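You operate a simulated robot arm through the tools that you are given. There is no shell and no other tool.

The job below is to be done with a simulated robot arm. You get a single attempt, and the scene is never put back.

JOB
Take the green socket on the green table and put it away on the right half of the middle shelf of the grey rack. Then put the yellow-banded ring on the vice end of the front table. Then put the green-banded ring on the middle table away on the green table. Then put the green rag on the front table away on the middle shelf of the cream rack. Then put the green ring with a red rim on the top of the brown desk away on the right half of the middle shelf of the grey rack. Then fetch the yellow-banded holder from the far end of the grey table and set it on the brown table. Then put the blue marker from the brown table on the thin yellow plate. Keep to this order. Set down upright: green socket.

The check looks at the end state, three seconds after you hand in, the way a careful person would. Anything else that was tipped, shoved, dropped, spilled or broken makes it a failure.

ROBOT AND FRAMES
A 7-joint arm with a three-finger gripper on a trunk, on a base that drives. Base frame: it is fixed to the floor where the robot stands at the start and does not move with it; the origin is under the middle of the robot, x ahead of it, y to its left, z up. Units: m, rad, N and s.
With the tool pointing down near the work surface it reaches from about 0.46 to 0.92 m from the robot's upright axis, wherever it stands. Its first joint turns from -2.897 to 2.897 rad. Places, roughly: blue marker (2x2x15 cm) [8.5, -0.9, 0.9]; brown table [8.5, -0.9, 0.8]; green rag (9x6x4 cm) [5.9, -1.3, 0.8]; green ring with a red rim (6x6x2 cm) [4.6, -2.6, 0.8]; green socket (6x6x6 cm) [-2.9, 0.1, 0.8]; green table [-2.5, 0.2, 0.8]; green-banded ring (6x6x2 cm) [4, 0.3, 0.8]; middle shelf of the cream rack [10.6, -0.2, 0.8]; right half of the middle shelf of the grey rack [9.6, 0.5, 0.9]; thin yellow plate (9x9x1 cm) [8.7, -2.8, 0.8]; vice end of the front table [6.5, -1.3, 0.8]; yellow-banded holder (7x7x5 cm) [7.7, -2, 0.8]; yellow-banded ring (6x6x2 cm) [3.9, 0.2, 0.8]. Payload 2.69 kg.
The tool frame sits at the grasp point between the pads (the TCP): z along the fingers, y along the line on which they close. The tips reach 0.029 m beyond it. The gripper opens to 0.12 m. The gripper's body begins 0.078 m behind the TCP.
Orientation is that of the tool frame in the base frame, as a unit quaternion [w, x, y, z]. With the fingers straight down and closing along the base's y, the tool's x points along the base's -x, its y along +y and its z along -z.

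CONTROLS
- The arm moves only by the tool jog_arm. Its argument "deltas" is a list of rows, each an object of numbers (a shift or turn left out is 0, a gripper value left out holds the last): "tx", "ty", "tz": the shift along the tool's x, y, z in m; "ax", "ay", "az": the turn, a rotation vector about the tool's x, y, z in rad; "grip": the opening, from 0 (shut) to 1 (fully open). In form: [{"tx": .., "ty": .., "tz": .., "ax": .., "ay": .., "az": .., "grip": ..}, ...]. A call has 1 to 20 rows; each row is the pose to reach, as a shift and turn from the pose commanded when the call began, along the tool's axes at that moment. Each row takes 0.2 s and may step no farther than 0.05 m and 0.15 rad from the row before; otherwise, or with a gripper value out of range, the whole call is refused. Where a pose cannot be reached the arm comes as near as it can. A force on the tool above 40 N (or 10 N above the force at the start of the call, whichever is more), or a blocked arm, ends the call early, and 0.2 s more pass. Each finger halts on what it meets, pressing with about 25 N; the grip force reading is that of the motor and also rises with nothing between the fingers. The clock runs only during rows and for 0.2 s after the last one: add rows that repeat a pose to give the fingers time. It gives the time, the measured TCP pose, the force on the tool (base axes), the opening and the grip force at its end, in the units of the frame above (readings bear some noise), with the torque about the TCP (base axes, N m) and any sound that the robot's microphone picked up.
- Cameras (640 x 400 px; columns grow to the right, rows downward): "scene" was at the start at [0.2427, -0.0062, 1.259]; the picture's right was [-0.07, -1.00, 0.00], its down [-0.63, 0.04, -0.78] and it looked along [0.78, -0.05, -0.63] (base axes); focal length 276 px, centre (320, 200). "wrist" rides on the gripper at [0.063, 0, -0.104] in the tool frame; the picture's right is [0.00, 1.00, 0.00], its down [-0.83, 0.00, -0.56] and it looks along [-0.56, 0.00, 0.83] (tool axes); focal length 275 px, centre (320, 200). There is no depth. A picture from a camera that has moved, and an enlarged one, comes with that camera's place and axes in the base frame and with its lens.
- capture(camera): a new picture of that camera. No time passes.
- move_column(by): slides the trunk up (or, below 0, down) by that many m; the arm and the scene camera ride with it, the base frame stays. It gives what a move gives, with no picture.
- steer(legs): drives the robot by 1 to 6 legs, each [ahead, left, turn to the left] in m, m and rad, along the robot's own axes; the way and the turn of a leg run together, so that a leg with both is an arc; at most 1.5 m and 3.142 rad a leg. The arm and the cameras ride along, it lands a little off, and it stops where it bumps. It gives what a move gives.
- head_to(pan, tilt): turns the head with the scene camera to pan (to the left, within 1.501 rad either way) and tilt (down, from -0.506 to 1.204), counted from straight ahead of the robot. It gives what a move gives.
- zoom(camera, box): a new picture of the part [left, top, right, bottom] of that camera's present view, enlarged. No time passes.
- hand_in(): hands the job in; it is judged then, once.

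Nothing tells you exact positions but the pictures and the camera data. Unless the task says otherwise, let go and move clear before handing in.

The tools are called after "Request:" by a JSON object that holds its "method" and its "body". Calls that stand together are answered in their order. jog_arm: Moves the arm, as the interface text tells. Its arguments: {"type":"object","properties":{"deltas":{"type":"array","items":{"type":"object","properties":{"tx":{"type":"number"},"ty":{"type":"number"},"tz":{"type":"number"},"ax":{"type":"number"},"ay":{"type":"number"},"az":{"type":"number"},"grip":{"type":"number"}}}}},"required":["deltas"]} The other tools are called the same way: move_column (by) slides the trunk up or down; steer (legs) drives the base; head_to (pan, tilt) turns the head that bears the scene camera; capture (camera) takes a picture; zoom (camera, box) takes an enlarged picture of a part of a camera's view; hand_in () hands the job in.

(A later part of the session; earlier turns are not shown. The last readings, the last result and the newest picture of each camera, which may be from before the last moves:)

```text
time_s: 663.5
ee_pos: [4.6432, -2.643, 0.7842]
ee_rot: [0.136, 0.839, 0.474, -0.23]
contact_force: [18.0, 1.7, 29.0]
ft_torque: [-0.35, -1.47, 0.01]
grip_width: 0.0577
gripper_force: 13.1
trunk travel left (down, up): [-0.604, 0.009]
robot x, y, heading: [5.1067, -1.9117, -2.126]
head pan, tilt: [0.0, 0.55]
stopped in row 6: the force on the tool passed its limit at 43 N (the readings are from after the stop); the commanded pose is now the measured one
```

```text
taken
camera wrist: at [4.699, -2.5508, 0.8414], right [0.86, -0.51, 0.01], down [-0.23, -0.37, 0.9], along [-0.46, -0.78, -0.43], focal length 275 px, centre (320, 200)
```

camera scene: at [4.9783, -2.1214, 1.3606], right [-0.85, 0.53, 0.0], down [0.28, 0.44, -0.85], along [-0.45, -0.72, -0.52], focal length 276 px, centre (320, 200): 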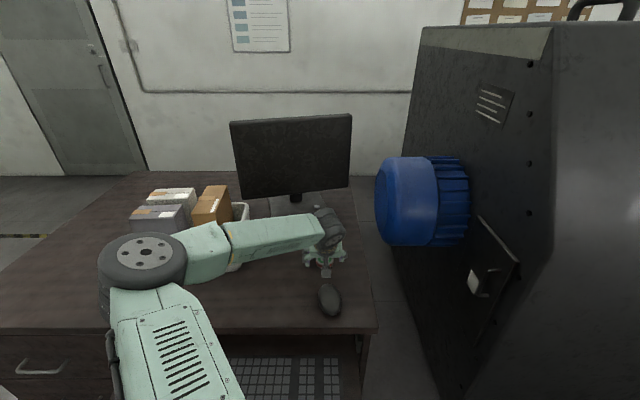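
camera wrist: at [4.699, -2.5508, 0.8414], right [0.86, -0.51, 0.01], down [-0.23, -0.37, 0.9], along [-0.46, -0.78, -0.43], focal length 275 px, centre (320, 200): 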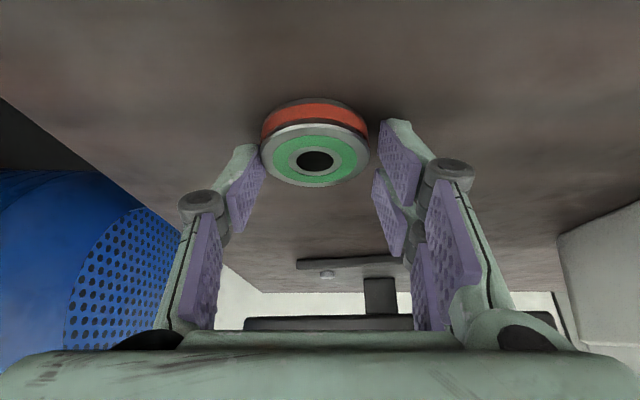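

The right fingertip is pressing on the desk as the fingers swing inward. I let the pose settle, check the forces, and if needed rise a little.

Request:
{"method": "jog_arm", "body": {"deltas": [{"tz": -0.003}, {"tz": -0.003}]}}

Request:
{"method": "capture", "body": {"camera": "wrist"}}

```text
time_s: 664.1
ee_pos: [4.6396, -2.639, 0.7852]
ee_rot: [0.131, 0.841, 0.472, -0.229]
contact_force: [10.1, -9.7, 28.9]
ft_torque: [-0.71, -0.98, -0.05]
grip_width: 0.0522
gripper_force: 25.0
trunk travel left (down, up): [-0.604, 0.009]
robot x, y, heading: [5.1061, -1.9148, -2.126]
head pan, tilt: [0.0, 0.55]
```

```text
taken
camera wrist: at [4.6961, -2.5471, 0.8422], right [0.86, -0.52, 0.0], down [-0.22, -0.37, 0.9], along [-0.47, -0.77, -0.43], focal length 275 px, centre (320, 200)
```

wrist: 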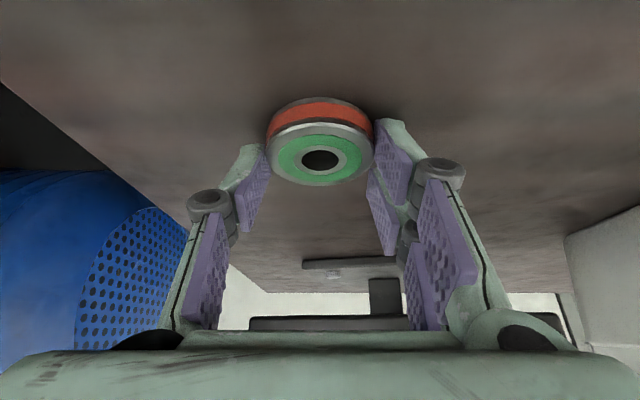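

The ring is only gripped near its top because one fingertip sits lower when tilted. I'll release, rise, reduce the tilt to about 15° and regrasp more deeply.

Request:
{"method": "jog_arm", "body": {"deltas": [{"grip": 0.5}, {"grip": 0.6}, {"grip": 0.72}, {"grip": 0.72}]}}

Request:
{"method": "jog_arm", "body": {"deltas": [{"tz": -0.02}, {"tz": -0.05}, {"tz": -0.05, "ay": 0.13}, {"tz": -0.05, "ay": 0.26}, {"tz": -0.05, "ay": 0.26}]}}

Request:
{"method": "capture", "body": {"camera": "wrist"}}

```text
time_s: 665.1
ee_pos: [4.6407, -2.6389, 0.7786]
ee_rot: [0.131, 0.841, 0.474, -0.226]
contact_force: [1.0, 0.1, 1.4]
ft_torque: [0.0, -0.04, 0.06]
grip_width: 0.0873
gripper_force: 0.1
trunk travel left (down, up): [-0.604, 0.009]
robot x, y, heading: [5.1111, -1.9127, -2.13]
head pan, tilt: [0.0, 0.55]
```

```text
time_s: 666.3
ee_pos: [4.6537, -2.6174, 0.824]
ee_rot: [0.067, 0.864, 0.486, -0.115]
contact_force: [0.0, 0.2, -1.1]
ft_torque: [0.0, 0.05, -0.01]
grip_width: 0.0865
gripper_force: 0.1
trunk travel left (down, up): [-0.604, 0.009]
robot x, y, heading: [5.1076, -1.9155, -2.128]
head pan, tilt: [0.0, 0.55]
```

```text
taken
camera wrist: at [4.6989, -2.5413, 0.9075], right [0.86, -0.51, 0.0], down [-0.34, -0.56, 0.76], along [-0.39, -0.65, -0.65], focal length 275 px, centre (320, 200)
```

wrist: 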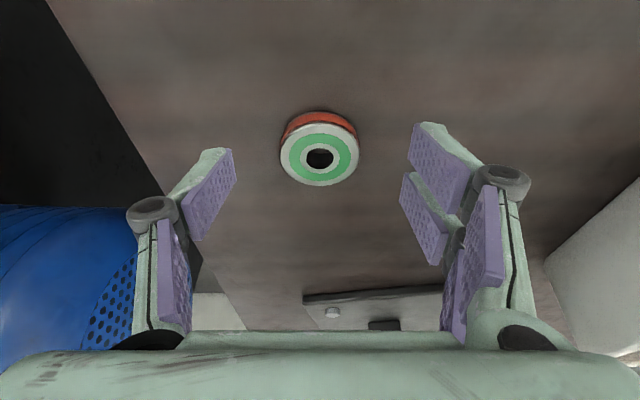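

For a robust grip I'll take the ring with the tool vertical (as with the other rings). I straighten the tool above the ring.

Request:
{"method": "jog_arm", "body": {"deltas": [{"tz": -0.03}, {"tz": -0.03, "ay": 0.13}, {"tz": -0.03, "ay": 0.263}, {"tz": -0.03, "ay": 0.263}]}}

Request:
{"method": "capture", "body": {"camera": "wrist"}}

```text
time_s: 667.3
ee_pos: [4.6577, -2.6116, 0.8533]
ee_rot: [0.003, 0.871, 0.491, -0.001]
contact_force: [0.4, -0.8, -0.3]
ft_torque: [0.01, 0.02, 0.0]
grip_width: 0.0865
gripper_force: 0.1
trunk travel left (down, up): [-0.604, 0.009]
robot x, y, heading: [5.1078, -1.9119, -2.128]
head pan, tilt: [0.0, 0.55]
```

```text
taken
camera wrist: at [4.6903, -2.5561, 0.9566], right [0.86, -0.51, 0.0], down [-0.43, -0.71, 0.56], along [-0.29, -0.48, -0.83], focal length 275 px, centre (320, 200)
```

wrist: 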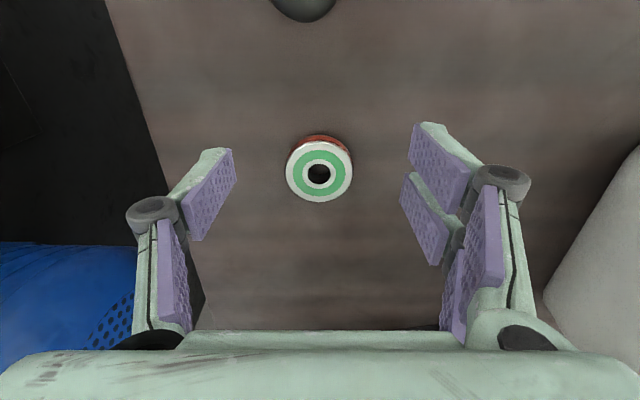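

Ring centred laterally; I shift 4 cm forward over it and lower to just above.

Request:
{"method": "jog_arm", "body": {"deltas": [{"tx": -0.0434, "ty": -0.0014}, {"tx": -0.0434, "ty": -0.0014, "tz": 0.03}, {"tx": -0.0434, "ty": -0.0014, "tz": 0.053}, {"tx": -0.0434, "ty": -0.0014, "tz": 0.053}]}}

Request:
{"method": "capture", "body": {"camera": "wrist"}}

Request:
{"method": "capture", "body": {"camera": "scene"}}

```text
time_s: 668.3
ee_pos: [4.6328, -2.648, 0.7989]
ee_rot: [0.003, 0.871, 0.491, -0.003]
contact_force: [-0.1, -0.4, 0.6]
ft_torque: [-0.01, 0.0, 0.0]
grip_width: 0.0865
gripper_force: 0.2
trunk travel left (down, up): [-0.604, 0.009]
robot x, y, heading: [5.1069, -1.9146, -2.136]
head pan, tilt: [0.0, 0.55]
```

```text
taken
camera wrist: at [4.6658, -2.5938, 0.9031], right [0.86, -0.51, 0.0], down [-0.43, -0.71, 0.56], along [-0.29, -0.48, -0.83], focal length 275 px, centre (320, 200)
```

wrist: 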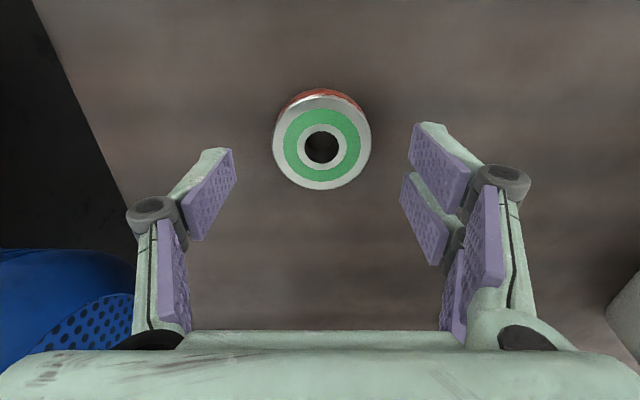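

```text
taken
camera scene: at [4.9787, -2.1216, 1.3605], right [-0.85, 0.53, 0.0], down [0.28, 0.44, -0.85], along [-0.45, -0.72, -0.52], focal length 276 px, centre (320, 200)
```

scene: 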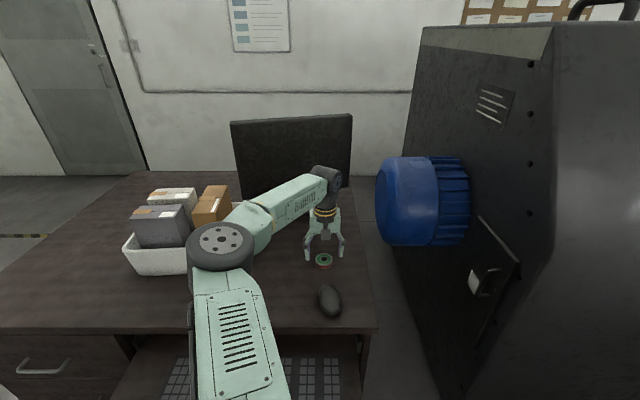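

Ring is centred within 6 mm; the top is about z=0.762. I make the small correction, lower to 0.777 and close.

Request:
{"method": "jog_arm", "body": {"deltas": [{"tx": 0.0055, "ty": 0.0012, "tz": 0.01}, {"tx": 0.0055, "ty": 0.0012, "tz": 0.021}, {"tx": 0.0055, "ty": 0.0012, "tz": 0.021}]}}

Request:
{"method": "capture", "body": {"camera": "wrist"}}

```text
time_s: 669.1
ee_pos: [4.6366, -2.6447, 0.7789]
ee_rot: [0.003, 0.872, 0.49, -0.001]
contact_force: [-0.8, 0.3, 0.1]
ft_torque: [0.01, 0.01, 0.01]
grip_width: 0.0864
gripper_force: 0.0
trunk travel left (down, up): [-0.604, 0.009]
robot x, y, heading: [5.1125, -1.914, -2.124]
head pan, tilt: [0.0, 0.55]
```

```text
taken
camera wrist: at [4.6698, -2.5889, 0.8821], right [0.86, -0.51, 0.0], down [-0.43, -0.71, 0.56], along [-0.29, -0.48, -0.83], focal length 275 px, centre (320, 200)
```

wrist: 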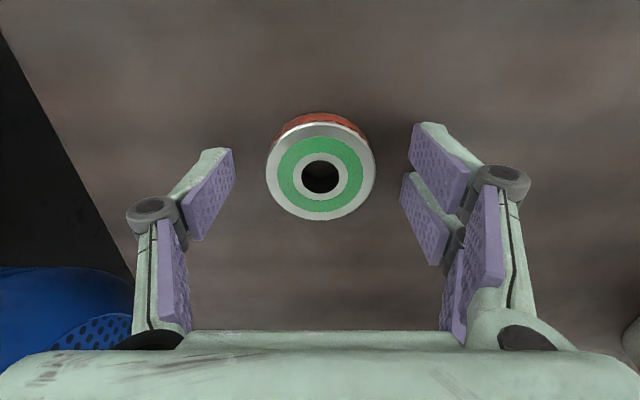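

The view matches the earlier good grasps. Closing.

Request:
{"method": "jog_arm", "body": {"deltas": [{"grip": 0.6}, {"grip": 0.48}, {"grip": 0.4}, {"grip": 0.3}, {"grip": 0.3}, {"grip": 0.3}]}}

Request:
{"method": "jog_arm", "body": {"deltas": [{"tz": -0.02}, {"tz": -0.06}, {"tz": -0.06}]}}

Request:
{"method": "capture", "body": {"camera": "wrist"}}

```text
time_s: 670.5
ee_pos: [4.6364, -2.644, 0.7794]
ee_rot: [0.002, 0.871, 0.491, -0.001]
contact_force: [0.7, 0.1, 0.5]
ft_torque: [0.03, -0.01, -0.03]
grip_width: 0.0515
gripper_force: 25.1
trunk travel left (down, up): [-0.604, 0.009]
robot x, y, heading: [5.1094, -1.9125, -2.129]
head pan, tilt: [0.0, 0.55]
```

```text
time_s: 671.3
ee_pos: [4.638, -2.6437, 0.8387]
ee_rot: [0.003, 0.871, 0.491, -0.002]
contact_force: [-0.3, -0.4, -2.2]
ft_torque: [0.02, 0.01, 0.03]
grip_width: 0.0518
gripper_force: 25.0
trunk travel left (down, up): [-0.604, 0.009]
robot x, y, heading: [5.1073, -1.912, -2.127]
head pan, tilt: [0.0, 0.55]
```

```text
taken
camera wrist: at [4.6695, -2.5885, 0.9423], right [0.86, -0.51, 0.0], down [-0.43, -0.71, 0.56], along [-0.29, -0.48, -0.83], focal length 275 px, centre (320, 200)
```

wrist: 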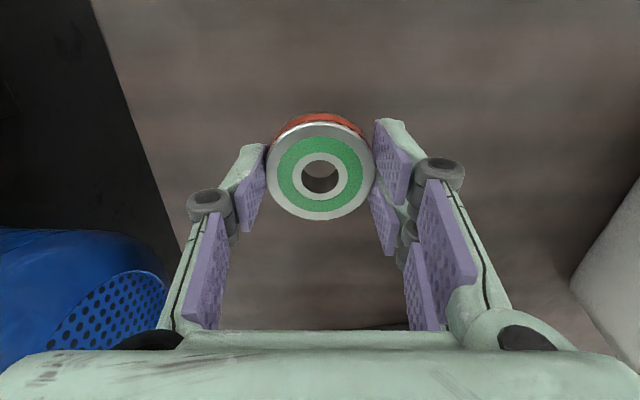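

The red-rimmed ring is held. I raise and pull in the arm, checking that the desk stays undisturbed.

Request:
{"method": "jog_arm", "body": {"deltas": [{"tz": -0.045}, {"tz": -0.09}, {"tz": -0.13, "tx": 0.015}, {"tz": -0.165, "tx": 0.04}, {"tz": -0.2, "tx": 0.07}, {"tz": -0.23, "tx": 0.105}, {"tz": -0.26, "tx": 0.14}, {"tz": -0.29, "tx": 0.175}, {"tz": -0.315, "tx": 0.21}, {"tz": -0.32, "tx": 0.24}, {"tz": -0.32, "tx": 0.24}]}}

Request:
{"method": "capture", "body": {"camera": "scene"}}

```text
time_s: 673.7
ee_pos: [4.7599, -2.4361, 1.1577]
ee_rot: [0.003, 0.871, 0.492, -0.001]
contact_force: [0.1, 0.1, -2.0]
ft_torque: [-0.02, 0.01, -0.03]
grip_width: 0.0519
gripper_force: 25.5
trunk travel left (down, up): [-0.604, 0.009]
robot x, y, heading: [5.1091, -1.9097, -2.127]
head pan, tilt: [0.0, 0.55]
```

```text
taken
camera scene: at [4.9785, -2.1218, 1.3604], right [-0.85, 0.53, 0.0], down [0.28, 0.44, -0.85], along [-0.45, -0.72, -0.52], focal length 276 px, centre (320, 200)
```

scene: 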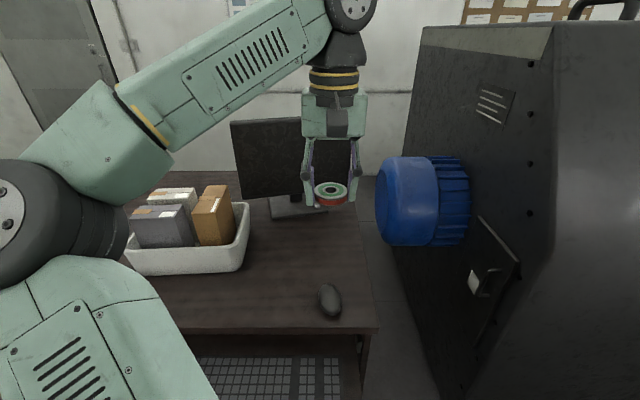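

All undisturbed. I strafe along the aisle to open space and turn to face the racks' side again.

Request:
{"method": "steer", "body": {"legs": [[0, 1.45, 0.0], [0, 0, 3.141]]}}

```text
time_s: 692.6
ee_pos: [6.6867, -2.1744, 1.1573]
ee_rot: [0.002, -0.484, 0.875, 0.003]
contact_force: [-0.2, 0.2, -3.2]
ft_torque: [-0.01, 0.02, -0.02]
grip_width: 0.0517
gripper_force: 25.1
trunk travel left (down, up): [-0.604, 0.009]
robot x, y, heading: [6.3299, -2.69, 0.995]
head pan, tilt: [0.0, 0.55]
```

Heading is nearly square. I drive through the passage and around the brown table's far end again.

Request:
{"method": "steer", "body": {"legs": [[0, -0.26, 0.022], [1.4, 0.0, 0.0], [0.48, 0.0, 0.0], [0, -1.45, 0.0], [0, -0.63, 0.0]]}}

Request:
{"method": "steer", "body": {"legs": [[1.4, 0.0, 0.0]]}}

```text
time_s: 720.2
ee_pos: [9.6528, -1.8077, 1.156]
ee_rot: [0.002, -0.488, 0.873, 0.003]
contact_force: [0.0, 0.1, -1.8]
ft_torque: [0.01, 0.02, 0.03]
grip_width: 0.0518
gripper_force: 24.7
trunk travel left (down, up): [-0.604, 0.009]
robot x, y, heading: [9.3028, -2.3261, 1.004]
head pan, tilt: [0.0, 0.55]
```

```text
time_s: 727.2
ee_pos: [10.3989, -0.6155, 1.1564]
ee_rot: [0.002, -0.49, 0.872, 0.003]
contact_force: [-0.3, 0.4, -2.6]
ft_torque: [-0.03, 0.0, 0.01]
grip_width: 0.0516
gripper_force: 25.3
trunk travel left (down, up): [-0.604, 0.009]
robot x, y, heading: [10.0511, -1.1413, 1.012]
head pan, tilt: [0.0, 0.55]
```

Now slightly ahead and strafe left to the grey rack, then look at the shelf again.

Request:
{"method": "steer", "body": {"legs": [[0.1, 0.0, 0.005], [0, 1.4, 0.0]]}}

Request:
{"method": "capture", "body": {"camera": "wrist"}}

Request:
{"method": "head_to", "body": {"pan": 0.0, "tilt": 0.5}}

Request:
{"method": "capture", "body": {"camera": "scene"}}

```text
time_s: 739.0
ee_pos: [9.2708, 0.2059, 1.157]
ee_rot: [0.002, -0.488, 0.873, 0.003]
contact_force: [-0.5, -0.1, -1.1]
ft_torque: [-0.02, 0.0, -0.03]
grip_width: 0.0514
gripper_force: 25.0
trunk travel left (down, up): [-0.604, 0.009]
robot x, y, heading: [8.9196, -0.3155, 1.007]
head pan, tilt: [0.0, 0.55]
```

```text
taken
camera wrist: at [9.239, 0.153, 1.2609], right [-0.86, 0.52, 0.0], down [0.43, 0.71, 0.56], along [0.29, 0.48, -0.83], focal length 275 px, centre (320, 200)
```

wrist: 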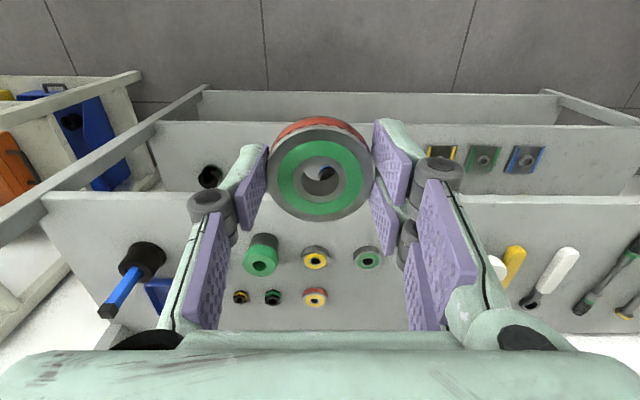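

```text
time_s: 739.6
ee_pos: [9.2716, 0.207, 1.1568]
ee_rot: [0.002, -0.489, 0.872, 0.003]
contact_force: [0.5, -0.1, -1.9]
ft_torque: [-0.03, 0.01, -0.01]
grip_width: 0.0516
gripper_force: 25.0
trunk travel left (down, up): [-0.604, 0.009]
robot x, y, heading: [8.922, -0.3148, 1.012]
head pan, tilt: [0.0, 0.499]
```

```text
taken
camera scene: at [9.0546, -0.1061, 1.365], right [0.85, -0.53, 0.0], down [-0.26, -0.41, -0.88], along [0.47, 0.74, -0.48], focal length 276 px, centre (320, 200)
```

scene: 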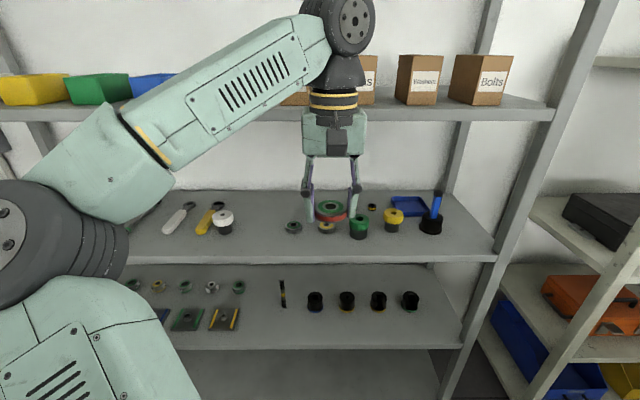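

The shelf has a free gap between the white-capped bottle and the green ring, at U≈7.575. I lower the arm outside the rack, shift to that column and tilt the tool 15°.

Request:
{"method": "jog_arm", "body": {"deltas": [{"tz": 0.026, "ty": 0.033}, {"tz": 0.052, "ty": 0.066}, {"tz": 0.078, "ty": 0.099}, {"tz": 0.104, "ty": 0.132}, {"tz": 0.13, "ty": 0.165}, {"tz": 0.157, "ty": 0.197}, {"tz": 0.157, "ty": 0.197, "ay": -0.13}, {"tz": 0.157, "ty": 0.197, "ay": -0.262}, {"tz": 0.157, "ty": 0.197, "ay": -0.262}]}}

Request:
{"method": "capture", "body": {"camera": "wrist"}}

Request:
{"method": "capture", "body": {"camera": "scene"}}

```text
time_s: 741.6
ee_pos: [9.1013, 0.3117, 0.9998]
ee_rot: [0.115, -0.484, 0.865, 0.067]
contact_force: [-0.1, 0.1, -1.3]
ft_torque: [0.01, 0.03, 0.0]
grip_width: 0.0518
gripper_force: 24.5
trunk travel left (down, up): [-0.604, 0.009]
robot x, y, heading: [8.9218, -0.3117, 1.005]
head pan, tilt: [0.0, 0.499]
```

```text
taken
camera wrist: at [9.0579, 0.2362, 1.0848], right [-0.85, 0.52, 0.0], down [0.34, 0.56, 0.76], along [0.39, 0.65, -0.65], focal length 275 px, centre (320, 200)
```

wrist: 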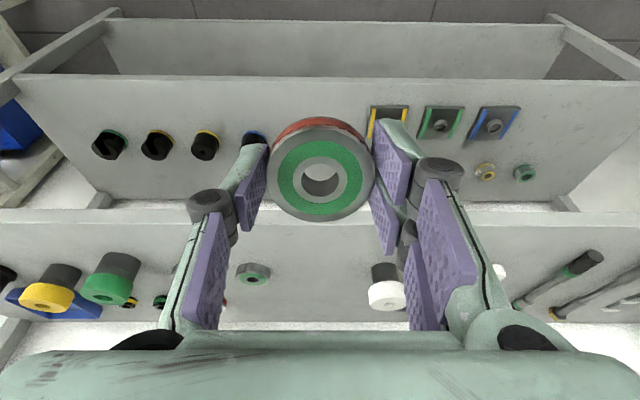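

```text
taken
camera scene: at [9.0546, -0.106, 1.365], right [0.85, -0.53, 0.0], down [-0.26, -0.41, -0.88], along [0.47, 0.74, -0.48], focal length 276 px, centre (320, 200)
```

scene: 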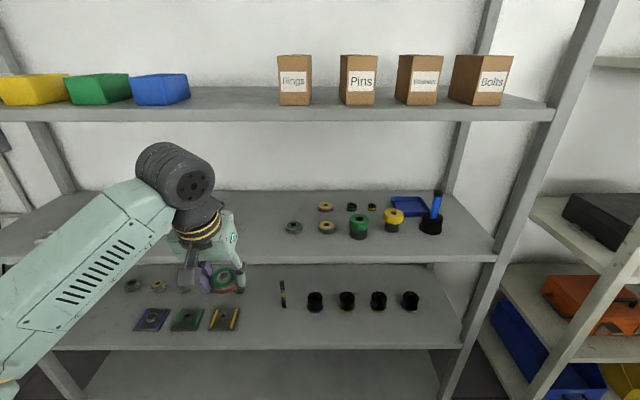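

The drop column is centred between the green ring and the white-capped bottle. I insert the ring over the shelf, a few cm above it.

Request:
{"method": "jog_arm", "body": {"deltas": [{"tx": -0.037, "ty": -0.001, "tz": 0.0183}, {"tx": -0.0739, "ty": -0.002, "tz": 0.0365}, {"tx": -0.1108, "ty": -0.003, "tz": 0.0548}, {"tx": -0.1478, "ty": -0.004, "tz": 0.073}, {"tx": -0.1847, "ty": -0.005, "tz": 0.0913}, {"tx": -0.2217, "ty": -0.006, "tz": 0.1095}, {"tx": -0.2586, "ty": -0.0066, "tz": 0.1278}, {"tx": -0.2586, "ty": -0.0066, "tz": 0.1278}]}}

Request:
{"method": "capture", "body": {"camera": "wrist"}}

Request:
{"method": "capture", "body": {"camera": "scene"}}

```text
time_s: 743.4
ee_pos: [9.2565, 0.549, 0.947]
ee_rot: [0.115, -0.484, 0.865, 0.067]
contact_force: [0.5, 0.3, -0.3]
ft_torque: [0.01, -0.01, 0.03]
grip_width: 0.0512
gripper_force: 25.1
trunk travel left (down, up): [-0.604, 0.009]
robot x, y, heading: [8.9202, -0.3167, 1.007]
head pan, tilt: [0.0, 0.499]
```

```text
taken
camera wrist: at [9.2117, 0.4742, 1.0305], right [-0.86, 0.52, 0.0], down [0.34, 0.56, 0.76], along [0.39, 0.65, -0.65], focal length 275 px, centre (320, 200)
```

wrist: 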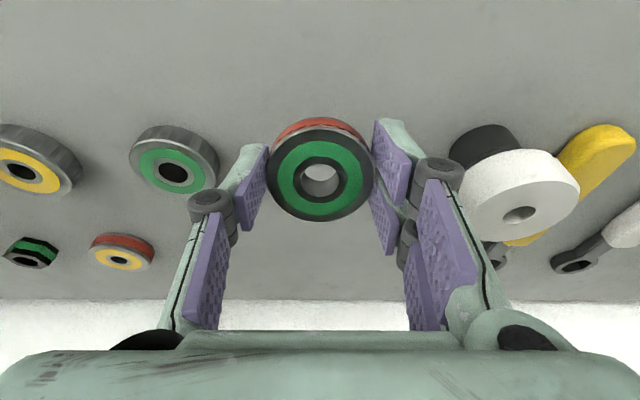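

```text
taken
camera scene: at [9.0544, -0.1062, 1.3651], right [0.85, -0.53, 0.0], down [-0.26, -0.41, -0.88], along [0.47, 0.74, -0.48], focal length 276 px, centre (320, 200)
```

scene: 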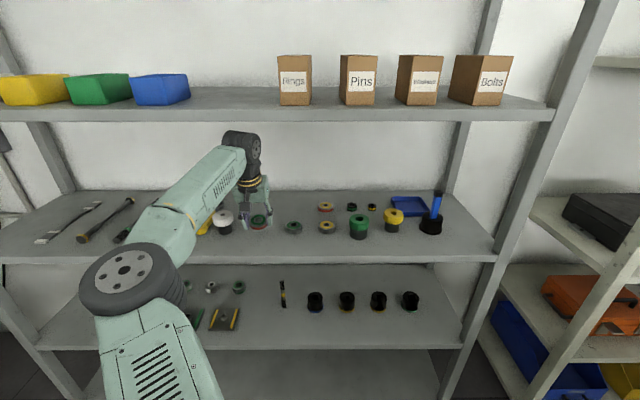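

By a better look at the rack's ends, its midline may lie near U≈7.53, so this spot is too close to the middle. I'll back out and use a free place further right: behind the green ring, left of the red-rimmed yellow ring (U≈7.665, V≈5.475).

Request:
{"method": "jog_arm", "body": {"deltas": [{"tx": 0.0383, "tz": -0.0134}, {"tx": 0.0766, "tz": -0.0269}, {"tx": 0.1149, "tz": -0.0403}, {"tx": 0.1531, "tz": -0.0537}, {"tx": 0.1914, "tz": -0.0671}, {"tx": 0.2297, "tz": -0.0806}, {"tx": 0.268, "tz": -0.094}, {"tx": 0.268, "tz": -0.094, "ay": -0.13}, {"tx": 0.268, "tz": -0.094, "ay": -0.262}, {"tx": 0.268, "tz": -0.094, "ay": -0.35}, {"tx": 0.268, "tz": -0.094, "ay": -0.35}]}}

Request:
{"method": "capture", "body": {"camera": "wrist"}}

```text
time_s: 745.8
ee_pos: [9.1092, 0.3075, 0.9661]
ee_rot: [0.264, -0.466, 0.831, 0.151]
contact_force: [0.3, -0.4, -2.0]
ft_torque: [0.0, 0.03, -0.01]
grip_width: 0.0518
gripper_force: 25.2
trunk travel left (down, up): [-0.604, 0.009]
robot x, y, heading: [8.9209, -0.3157, 1.009]
head pan, tilt: [0.0, 0.499]
```

```text
taken
camera wrist: at [9.0512, 0.2125, 1.0142], right [-0.85, 0.52, 0.0], down [0.18, 0.3, 0.93], along [0.48, 0.8, -0.35], focal length 275 px, centre (320, 200)
```

wrist: 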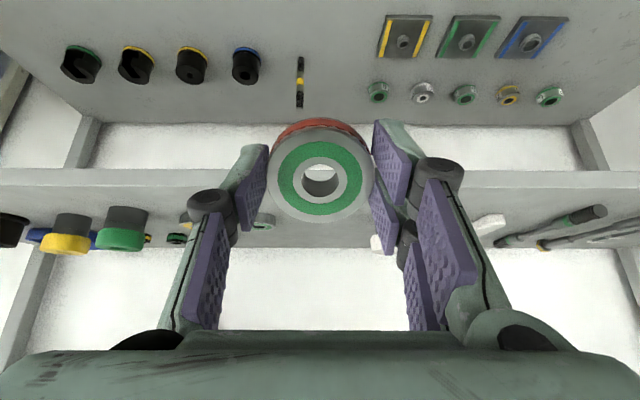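

I move the base 7 cm closer for reach, then shift to the new column and insert with the tool tilted 35°, passing above the small rings.

Request:
{"method": "steer", "body": {"legs": [[0.07, 0.0, 0.008]]}}

Request:
{"method": "jog_arm", "body": {"deltas": [{"ty": -0.042}, {"ty": -0.078}, {"ty": -0.078}]}}

Request:
{"method": "capture", "body": {"camera": "wrist"}}

```text
time_s: 746.8
ee_pos: [9.1394, 0.3683, 0.9656]
ee_rot: [0.263, -0.469, 0.83, 0.151]
contact_force: [0.2, 0.8, -1.2]
ft_torque: [-0.01, 0.06, -0.01]
grip_width: 0.0517
gripper_force: 25.0
trunk travel left (down, up): [-0.604, 0.009]
robot x, y, heading: [8.9569, -0.2532, 1.019]
head pan, tilt: [0.0, 0.499]
```

```text
time_s: 747.6
ee_pos: [9.207, 0.3273, 0.9663]
ee_rot: [0.263, -0.469, 0.829, 0.151]
contact_force: [0.1, -0.5, -2.1]
ft_torque: [-0.01, 0.01, 0.0]
grip_width: 0.0517
gripper_force: 25.1
trunk travel left (down, up): [-0.604, 0.009]
robot x, y, heading: [8.9526, -0.2596, 1.019]
head pan, tilt: [0.0, 0.499]
```

```text
taken
camera wrist: at [9.151, 0.2322, 1.0139], right [-0.86, 0.51, 0.0], down [0.18, 0.31, 0.93], along [0.48, 0.8, -0.36], focal length 275 px, centre (320, 200)
```

wrist: 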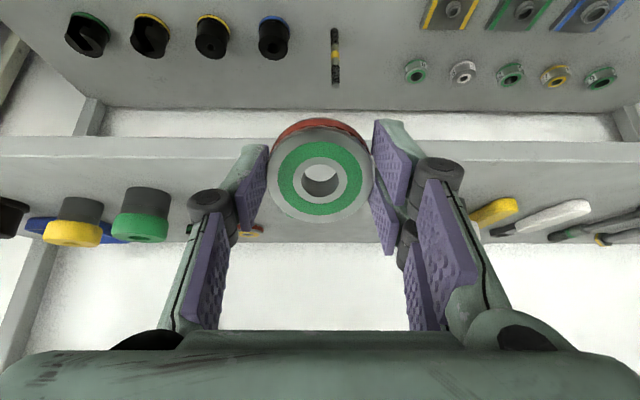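

On column. Inserting over the shelf in steps.

Request:
{"method": "jog_arm", "body": {"deltas": [{"tx": -0.0354, "ty": -0.0017, "tz": 0.0251}, {"tx": -0.0707, "ty": -0.0034, "tz": 0.0502}, {"tx": -0.1061, "ty": -0.0051, "tz": 0.0754}, {"tx": -0.1414, "ty": -0.0068, "tz": 0.1005}, {"tx": -0.1768, "ty": -0.0085, "tz": 0.1256}, {"tx": -0.2121, "ty": -0.0102, "tz": 0.1507}, {"tx": -0.2475, "ty": -0.0118, "tz": 0.1759}, {"tx": -0.2475, "ty": -0.0118, "tz": 0.1759}]}}

Request:
{"method": "capture", "body": {"camera": "wrist"}}

Request:
{"method": "capture", "body": {"camera": "scene"}}

```text
time_s: 749.4
ee_pos: [9.3737, 0.5825, 0.966]
ee_rot: [0.264, -0.468, 0.83, 0.151]
contact_force: [0.2, -0.3, -1.5]
ft_torque: [-0.03, 0.05, 0.03]
grip_width: 0.0516
gripper_force: 25.1
trunk travel left (down, up): [-0.604, 0.009]
robot x, y, heading: [8.9594, -0.2557, 1.018]
head pan, tilt: [0.0, 0.499]
```

```text
taken
camera wrist: at [9.3172, 0.4868, 1.0149], right [-0.86, 0.51, 0.0], down [0.18, 0.3, 0.93], along [0.48, 0.8, -0.36], focal length 275 px, centre (320, 200)
```

wrist: 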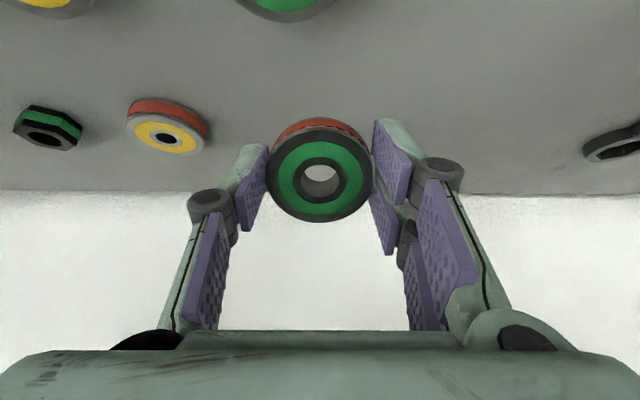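

```text
taken
camera scene: at [9.0898, -0.0457, 1.3651], right [0.85, -0.53, 0.0], down [-0.25, -0.41, -0.88], along [0.46, 0.75, -0.48], focal length 276 px, centre (320, 200)
```

scene: 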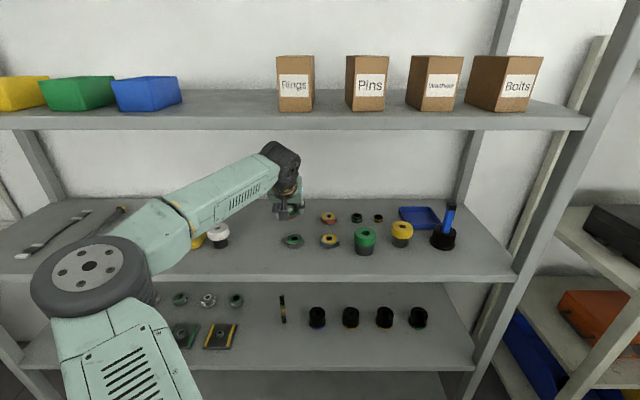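

Good: over the free patch left of the red-rimmed yellow ring. I go 4 cm further, lower to z≈0.932, and reduce the tilt to 20°.

Request:
{"method": "jog_arm", "body": {"deltas": [{"tx": -0.0342, "tz": 0.0243}, {"tx": -0.0145, "tz": 0.052}, {"tx": -0.0145, "tz": 0.052, "ay": 0.13}, {"tx": -0.0145, "tz": 0.052, "ay": 0.26}, {"tx": -0.0145, "tz": 0.052, "ay": 0.26}]}}

Request:
{"method": "capture", "body": {"camera": "wrist"}}

Request:
{"method": "zoom", "body": {"camera": "scene", "box": [160, 110, 480, 310]}}

```text
time_s: 750.6
ee_pos: [9.3954, 0.6172, 0.9315]
ee_rot: [0.153, -0.484, 0.857, 0.089]
contact_force: [0.5, -0.3, -1.8]
ft_torque: [-0.02, 0.01, -0.01]
grip_width: 0.0516
gripper_force: 25.4
trunk travel left (down, up): [-0.604, 0.009]
robot x, y, heading: [8.9598, -0.2521, 1.015]
head pan, tilt: [0.0, 0.499]
```

```text
taken
camera wrist: at [9.347, 0.5365, 1.0072], right [-0.86, 0.51, 0.0], down [0.3, 0.5, 0.81], along [0.41, 0.7, -0.59], focal length 275 px, centre (320, 200)
```

wrist: 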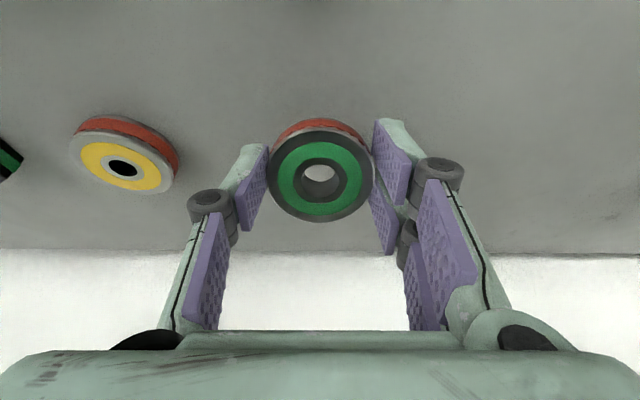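

```text
2.00 times, centred on (320, 210) of scene
camera zoom: at [9.0898, -0.0456, 1.365], right [0.85, -0.53, 0.0], down [-0.25, -0.41, -0.88], along [0.46, 0.75, -0.48], focal length 552 px, centre (320, 180)
```

zoom: 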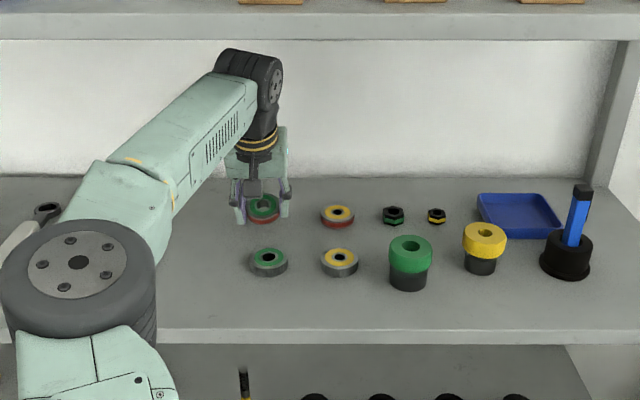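

Perfectly lined up behind the green ring. I lower in small steps until contact.

Request:
{"method": "jog_arm", "body": {"deltas": [{"tx": 0.0014, "tz": 0.0037}, {"tx": 0.0028, "tz": 0.0075}, {"tx": 0.0028, "tz": 0.0075}]}}

Request:
{"method": "jog_arm", "body": {"deltas": [{"tx": 0.001, "tz": 0.0028}, {"tx": 0.001, "tz": 0.0028}]}}

```text
time_s: 751.4
ee_pos: [9.3955, 0.6182, 0.9227]
ee_rot: [0.153, -0.484, 0.857, 0.09]
contact_force: [1.1, -0.4, -2.0]
ft_torque: [-0.03, 0.03, -0.01]
grip_width: 0.0513
gripper_force: 24.7
trunk travel left (down, up): [-0.604, 0.009]
robot x, y, heading: [8.9584, -0.2544, 1.016]
head pan, tilt: [0.0, 0.499]
```

```text
time_s: 752.0
ee_pos: [9.396, 0.6178, 0.9194]
ee_rot: [0.154, -0.484, 0.857, 0.091]
contact_force: [0.6, 0.7, -1.7]
ft_torque: [-0.03, 0.0, -0.01]
grip_width: 0.0516
gripper_force: 25.4
trunk travel left (down, up): [-0.604, 0.009]
robot x, y, heading: [8.9562, -0.2561, 1.013]
head pan, tilt: [0.0, 0.499]
```

Request:
{"method": "jog_arm", "body": {"deltas": [{"tx": 0.001, "tz": 0.0028}, {"tx": 0.001, "tz": 0.0028}]}}

```text
time_s: 752.6
ee_pos: [9.395, 0.6185, 0.9173]
ee_rot: [0.154, -0.484, 0.857, 0.089]
contact_force: [-0.6, 0.1, -0.9]
ft_torque: [-0.03, 0.0, -0.03]
grip_width: 0.0514
gripper_force: 25.0
trunk travel left (down, up): [-0.604, 0.009]
robot x, y, heading: [8.9593, -0.2551, 1.018]
head pan, tilt: [0.0, 0.499]
```

Request:
{"method": "jog_arm", "body": {"deltas": [{"tx": 0.001, "tz": 0.0028}, {"tx": 0.001, "tz": 0.0028}]}}

```text
time_s: 753.2
ee_pos: [9.3957, 0.6186, 0.9142]
ee_rot: [0.154, -0.484, 0.857, 0.089]
contact_force: [0.1, -0.8, -0.1]
ft_torque: [-0.02, -0.01, 0.02]
grip_width: 0.0513
gripper_force: 25.5
trunk travel left (down, up): [-0.604, 0.009]
robot x, y, heading: [8.9614, -0.2553, 1.017]
head pan, tilt: [0.0, 0.499]
```

Request:
{"method": "jog_arm", "body": {"deltas": [{"tx": 0.0007, "tz": 0.0019}, {"tx": 0.0007, "tz": 0.0019}]}}

Request:
{"method": "capture", "body": {"camera": "wrist"}}

```text
time_s: 753.8
ee_pos: [9.3955, 0.6184, 0.9146]
ee_rot: [0.156, -0.484, 0.856, 0.09]
contact_force: [0.5, 2.0, 9.7]
ft_torque: [-0.04, -0.07, 0.02]
grip_width: 0.0511
gripper_force: 24.7
trunk travel left (down, up): [-0.604, 0.009]
robot x, y, heading: [8.9622, -0.2549, 1.014]
head pan, tilt: [0.0, 0.499]
```

```text
taken
camera wrist: at [9.3472, 0.5366, 0.9898], right [-0.86, 0.51, 0.0], down [0.3, 0.5, 0.81], along [0.42, 0.7, -0.58], focal length 275 px, centre (320, 200)
```

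wrist: 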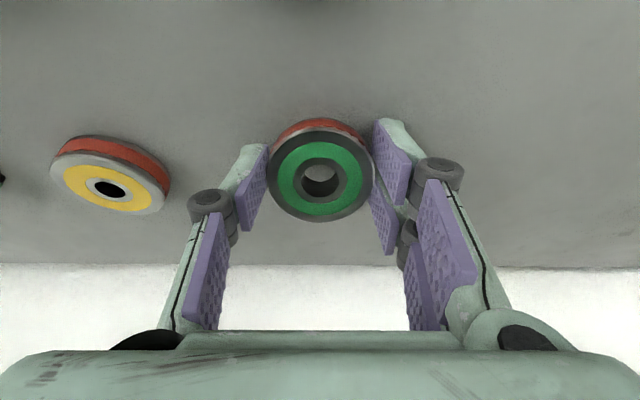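

Contact. I open the fingers a little; the ring should settle flat.

Request:
{"method": "jog_arm", "body": {"deltas": [{"grip": 0.46}, {"grip": 0.52}, {"grip": 0.6}, {"grip": 0.62}, {"grip": 0.62}]}}

Request:
{"method": "capture", "body": {"camera": "wrist"}}

```text
time_s: 755.0
ee_pos: [9.396, 0.6182, 0.9122]
ee_rot: [0.154, -0.483, 0.857, 0.089]
contact_force: [0.1, -0.1, 0.5]
ft_torque: [-0.03, 0.01, -0.03]
grip_width: 0.0744
gripper_force: 0.1
trunk travel left (down, up): [-0.604, 0.009]
robot x, y, heading: [8.959, -0.2537, 1.018]
head pan, tilt: [0.0, 0.499]
```

```text
taken
camera wrist: at [9.3472, 0.5369, 0.9879], right [-0.86, 0.51, 0.0], down [0.3, 0.5, 0.81], along [0.41, 0.7, -0.58], focal length 275 px, centre (320, 200)
```

wrist: 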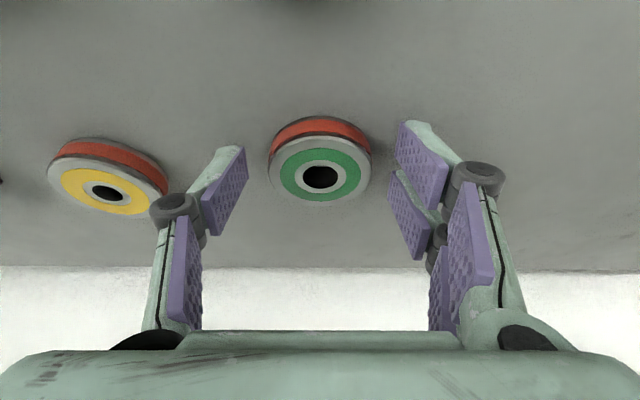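

The ring settled flat. I withdraw with a small lift and straight back out of the rack.

Request:
{"method": "jog_arm", "body": {"deltas": [{"tx": -0.0042, "tz": -0.0112}, {"tx": 0.0176, "tz": -0.0386}, {"tx": 0.0499, "tz": -0.0666}, {"tx": 0.0839, "tz": -0.0899}, {"tx": 0.126, "tz": -0.1056}, {"tx": 0.1682, "tz": -0.1213}, {"tx": 0.2104, "tz": -0.137}, {"tx": 0.2525, "tz": -0.1527}, {"tx": 0.29, "tz": -0.1667}, {"tx": 0.29, "tz": -0.1667}]}}

Request:
{"method": "capture", "body": {"camera": "wrist"}}

Request:
{"method": "capture", "body": {"camera": "scene"}}

```text
time_s: 757.2
ee_pos: [9.2242, 0.3368, 0.9662]
ee_rot: [0.154, -0.485, 0.856, 0.09]
contact_force: [-0.3, 0.1, -0.4]
ft_torque: [0.02, 0.01, 0.05]
grip_width: 0.0742
gripper_force: 0.0
trunk travel left (down, up): [-0.604, 0.009]
robot x, y, heading: [8.9617, -0.2553, 1.016]
head pan, tilt: [0.0, 0.499]
```

```text
taken
camera wrist: at [9.1766, 0.2543, 1.0426], right [-0.86, 0.51, 0.0], down [0.3, 0.5, 0.81], along [0.41, 0.7, -0.58], focal length 275 px, centre (320, 200)
```

wrist: 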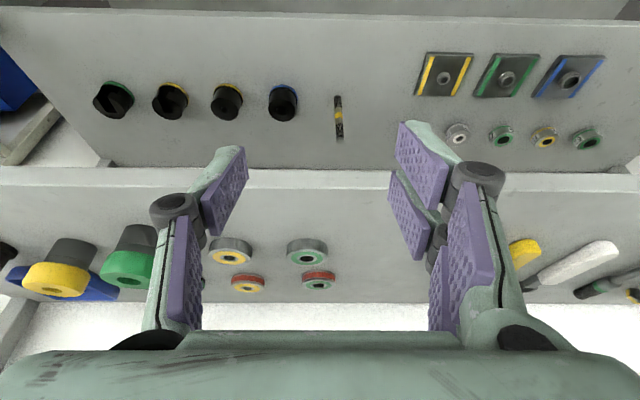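

```text
taken
camera scene: at [9.09, -0.0456, 1.365], right [0.85, -0.53, 0.0], down [-0.25, -0.41, -0.88], along [0.46, 0.75, -0.48], focal length 276 px, centre (320, 200)
```

scene: 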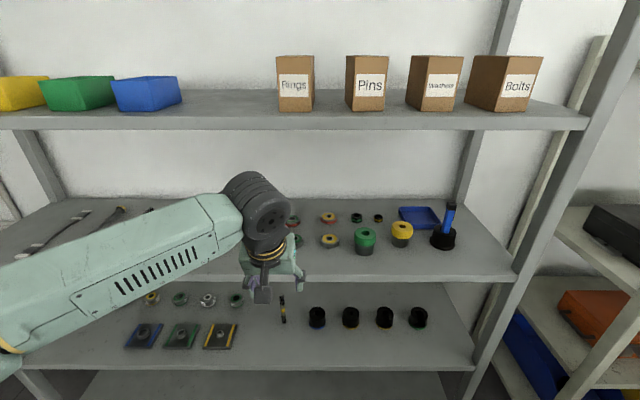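

The red-rimmed green ring is in place, in line with the others. Next is the yellow-banded holder: I straighten the tool, raise the arm and go back around to the aisle by the grey table.

Request:
{"method": "jog_arm", "body": {"deltas": [{"tx": 0.0375, "tz": -0.014}, {"tx": 0.075, "tz": -0.028}, {"tx": 0.075, "tz": -0.028, "ay": 0.12}, {"tx": 0.075, "tz": -0.028, "ay": 0.24}, {"tx": 0.075, "tz": -0.028, "ay": 0.356}, {"tx": 0.06, "tz": -0.07, "ay": 0.356}, {"tx": 0.045, "tz": -0.11, "ay": 0.356}, {"tx": 0.03, "tz": -0.15, "ay": 0.356}, {"tx": 0.015, "tz": -0.19, "ay": 0.356}, {"tx": 0.015, "tz": -0.19, "ay": 0.356}]}}

Request:
{"method": "steer", "body": {"legs": [[-0.07, 0.0, 0.0], [0, -1.4, 0.0], [-1.48, 0.0, 0.0]]}}

```text
time_s: 759.4
ee_pos: [9.1855, 0.2672, 1.1413]
ee_rot: [-0.001, -0.492, 0.871, 0.002]
contact_force: [0.2, 0.8, 0.2]
ft_torque: [-0.03, 0.01, 0.0]
grip_width: 0.0743
gripper_force: 0.2
trunk travel left (down, up): [-0.604, 0.009]
robot x, y, heading: [8.9601, -0.254, 1.013]
head pan, tilt: [0.0, 0.499]
```

```text
time_s: 778.0
ee_pos: [9.5459, -1.7919, 1.1412]
ee_rot: [0.0, -0.49, 0.872, 0.002]
contact_force: [-0.1, 0.3, -0.2]
ft_torque: [0.03, 0.01, 0.03]
grip_width: 0.0745
gripper_force: 0.0
trunk travel left (down, up): [-0.604, 0.009]
robot x, y, heading: [9.3175, -2.3125, 1.014]
head pan, tilt: [0.0, 0.499]
```

I strafe back along the aisle (facing the brown table) to the grey table's near end and look at the brown table's contents on the way.

Request:
{"method": "steer", "body": {"legs": [[0, 1.25, 0.0]]}}

Request:
{"method": "head_to", "body": {"pan": -0.35, "tilt": 0.6}}

Request:
{"method": "capture", "body": {"camera": "scene"}}

Request:
{"method": "capture", "body": {"camera": "wrist"}}

Request:
{"method": "head_to", "body": {"pan": 0.45, "tilt": 0.6}}

Request:
{"method": "capture", "body": {"camera": "scene"}}

```text
time_s: 788.1
ee_pos: [8.4776, -1.1218, 1.1415]
ee_rot: [0.0, -0.49, 0.872, 0.001]
contact_force: [1.4, -0.6, 0.8]
ft_torque: [0.01, -0.01, 0.03]
grip_width: 0.0745
gripper_force: 0.2
trunk travel left (down, up): [-0.604, 0.009]
robot x, y, heading: [8.2478, -1.6396, 1.008]
head pan, tilt: [0.0, 0.499]
```

```text
time_s: 788.9
ee_pos: [8.4784, -1.1209, 1.1409]
ee_rot: [0.001, -0.49, 0.872, 0.003]
contact_force: [0.4, -0.3, 0.1]
ft_torque: [0.03, -0.05, 0.0]
grip_width: 0.0745
gripper_force: 0.1
trunk travel left (down, up): [-0.604, 0.009]
robot x, y, heading: [8.2461, -1.6435, 1.007]
head pan, tilt: [-0.351, 0.6]
```

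```text
taken
camera scene: at [8.4022, -1.4566, 1.356], right [0.61, -0.79, 0.0], down [-0.45, -0.35, -0.83], along [0.65, 0.51, -0.56], focal length 276 px, centre (320, 200)
```

scene: 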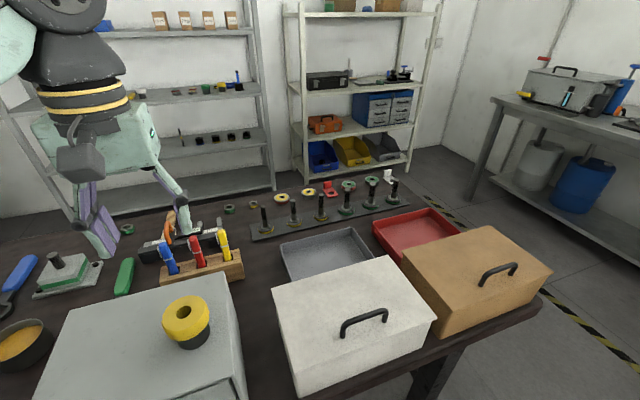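

```text
taken
camera wrist: at [8.446, -1.1754, 1.2444], right [-0.86, 0.52, 0.0], down [0.43, 0.71, 0.56], along [0.29, 0.48, -0.83], focal length 275 px, centre (320, 200)
```

wrist: 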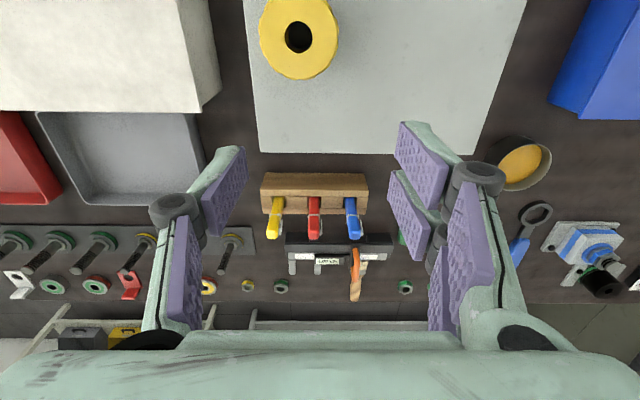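

```text
time_s: 790.0
ee_pos: [8.4782, -1.1211, 1.14]
ee_rot: [0.0, -0.489, 0.872, 0.002]
contact_force: [0.1, -0.5, 0.7]
ft_torque: [0.03, 0.04, 0.01]
grip_width: 0.0745
gripper_force: 0.1
trunk travel left (down, up): [-0.604, 0.009]
robot x, y, heading: [8.2476, -1.6421, 1.003]
head pan, tilt: [0.45, 0.6]
```

```text
taken
camera scene: at [8.3422, -1.4229, 1.356], right [0.99, -0.11, 0.0], down [-0.06, -0.56, -0.83], along [0.09, 0.82, -0.56], focal length 276 px, centre (320, 200)
```

scene: 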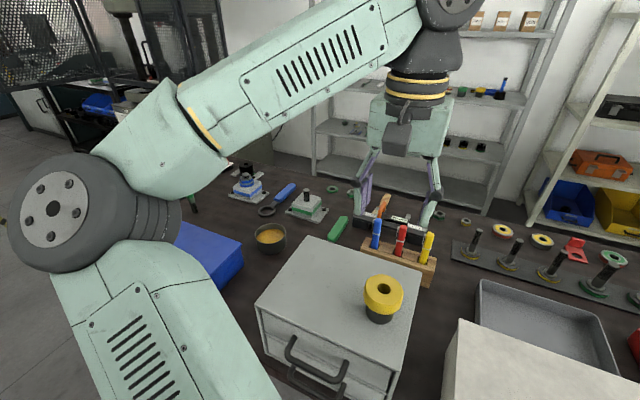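

I can see the marker rack (blue, red, yellow) on the brown table for later. I strafe further to the near end of the brown table and look for a free spot for the holder.

Request:
{"method": "steer", "body": {"legs": [[0, 0.55, 0.01]]}}

Request:
{"method": "head_to", "body": {"pan": -0.2, "tilt": 0.65}}

Request:
{"method": "capture", "body": {"camera": "scene"}}

Request:
{"method": "capture", "body": {"camera": "wrist"}}

```text
time_s: 794.8
ee_pos: [8.0065, -0.8278, 1.1413]
ee_rot: [0.0, -0.493, 0.87, 0.002]
contact_force: [-0.3, -0.6, -0.2]
ft_torque: [0.0, 0.0, 0.0]
grip_width: 0.0745
gripper_force: 0.0
trunk travel left (down, up): [-0.604, 0.009]
robot x, y, heading: [7.7785, -1.3482, 1.007]
head pan, tilt: [0.45, 0.6]
```

```text
time_s: 795.8
ee_pos: [8.0053, -0.8283, 1.1409]
ee_rot: [0.0, -0.492, 0.871, 0.002]
contact_force: [-0.1, -0.1, -0.7]
ft_torque: [-0.02, -0.02, 0.01]
grip_width: 0.0744
gripper_force: 0.1
trunk travel left (down, up): [-0.604, 0.009]
robot x, y, heading: [7.7812, -1.3495, 1.016]
head pan, tilt: [-0.201, 0.649]
```

```text
taken
camera scene: at [7.923, -1.155, 1.3517], right [0.73, -0.68, 0.0], down [-0.41, -0.44, -0.8], along [0.55, 0.58, -0.6], focal length 276 px, centre (320, 200)
```

scene: 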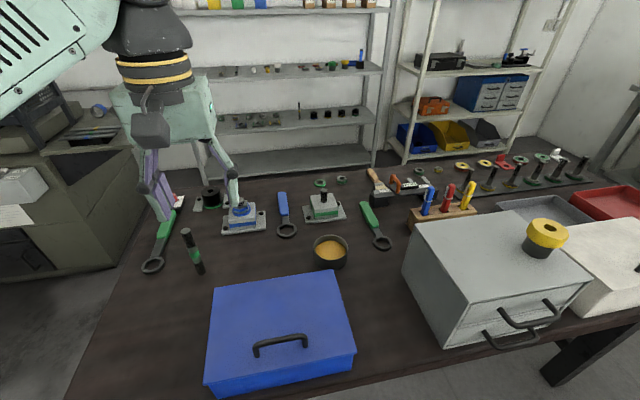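

```text
taken
camera wrist: at [7.975, -0.8822, 1.2444], right [-0.86, 0.51, 0.0], down [0.43, 0.71, 0.56], along [0.28, 0.48, -0.83], focal length 275 px, centre (320, 200)
```

wrist: 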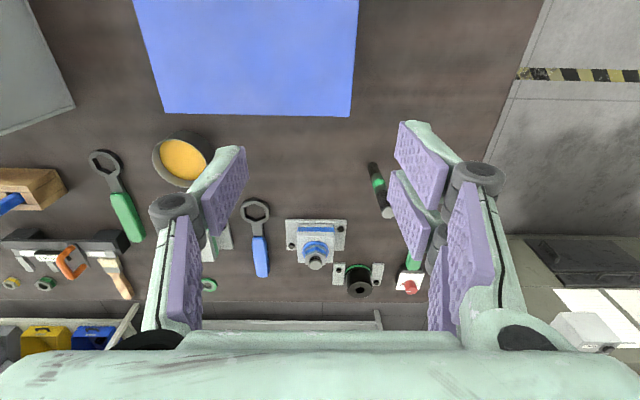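

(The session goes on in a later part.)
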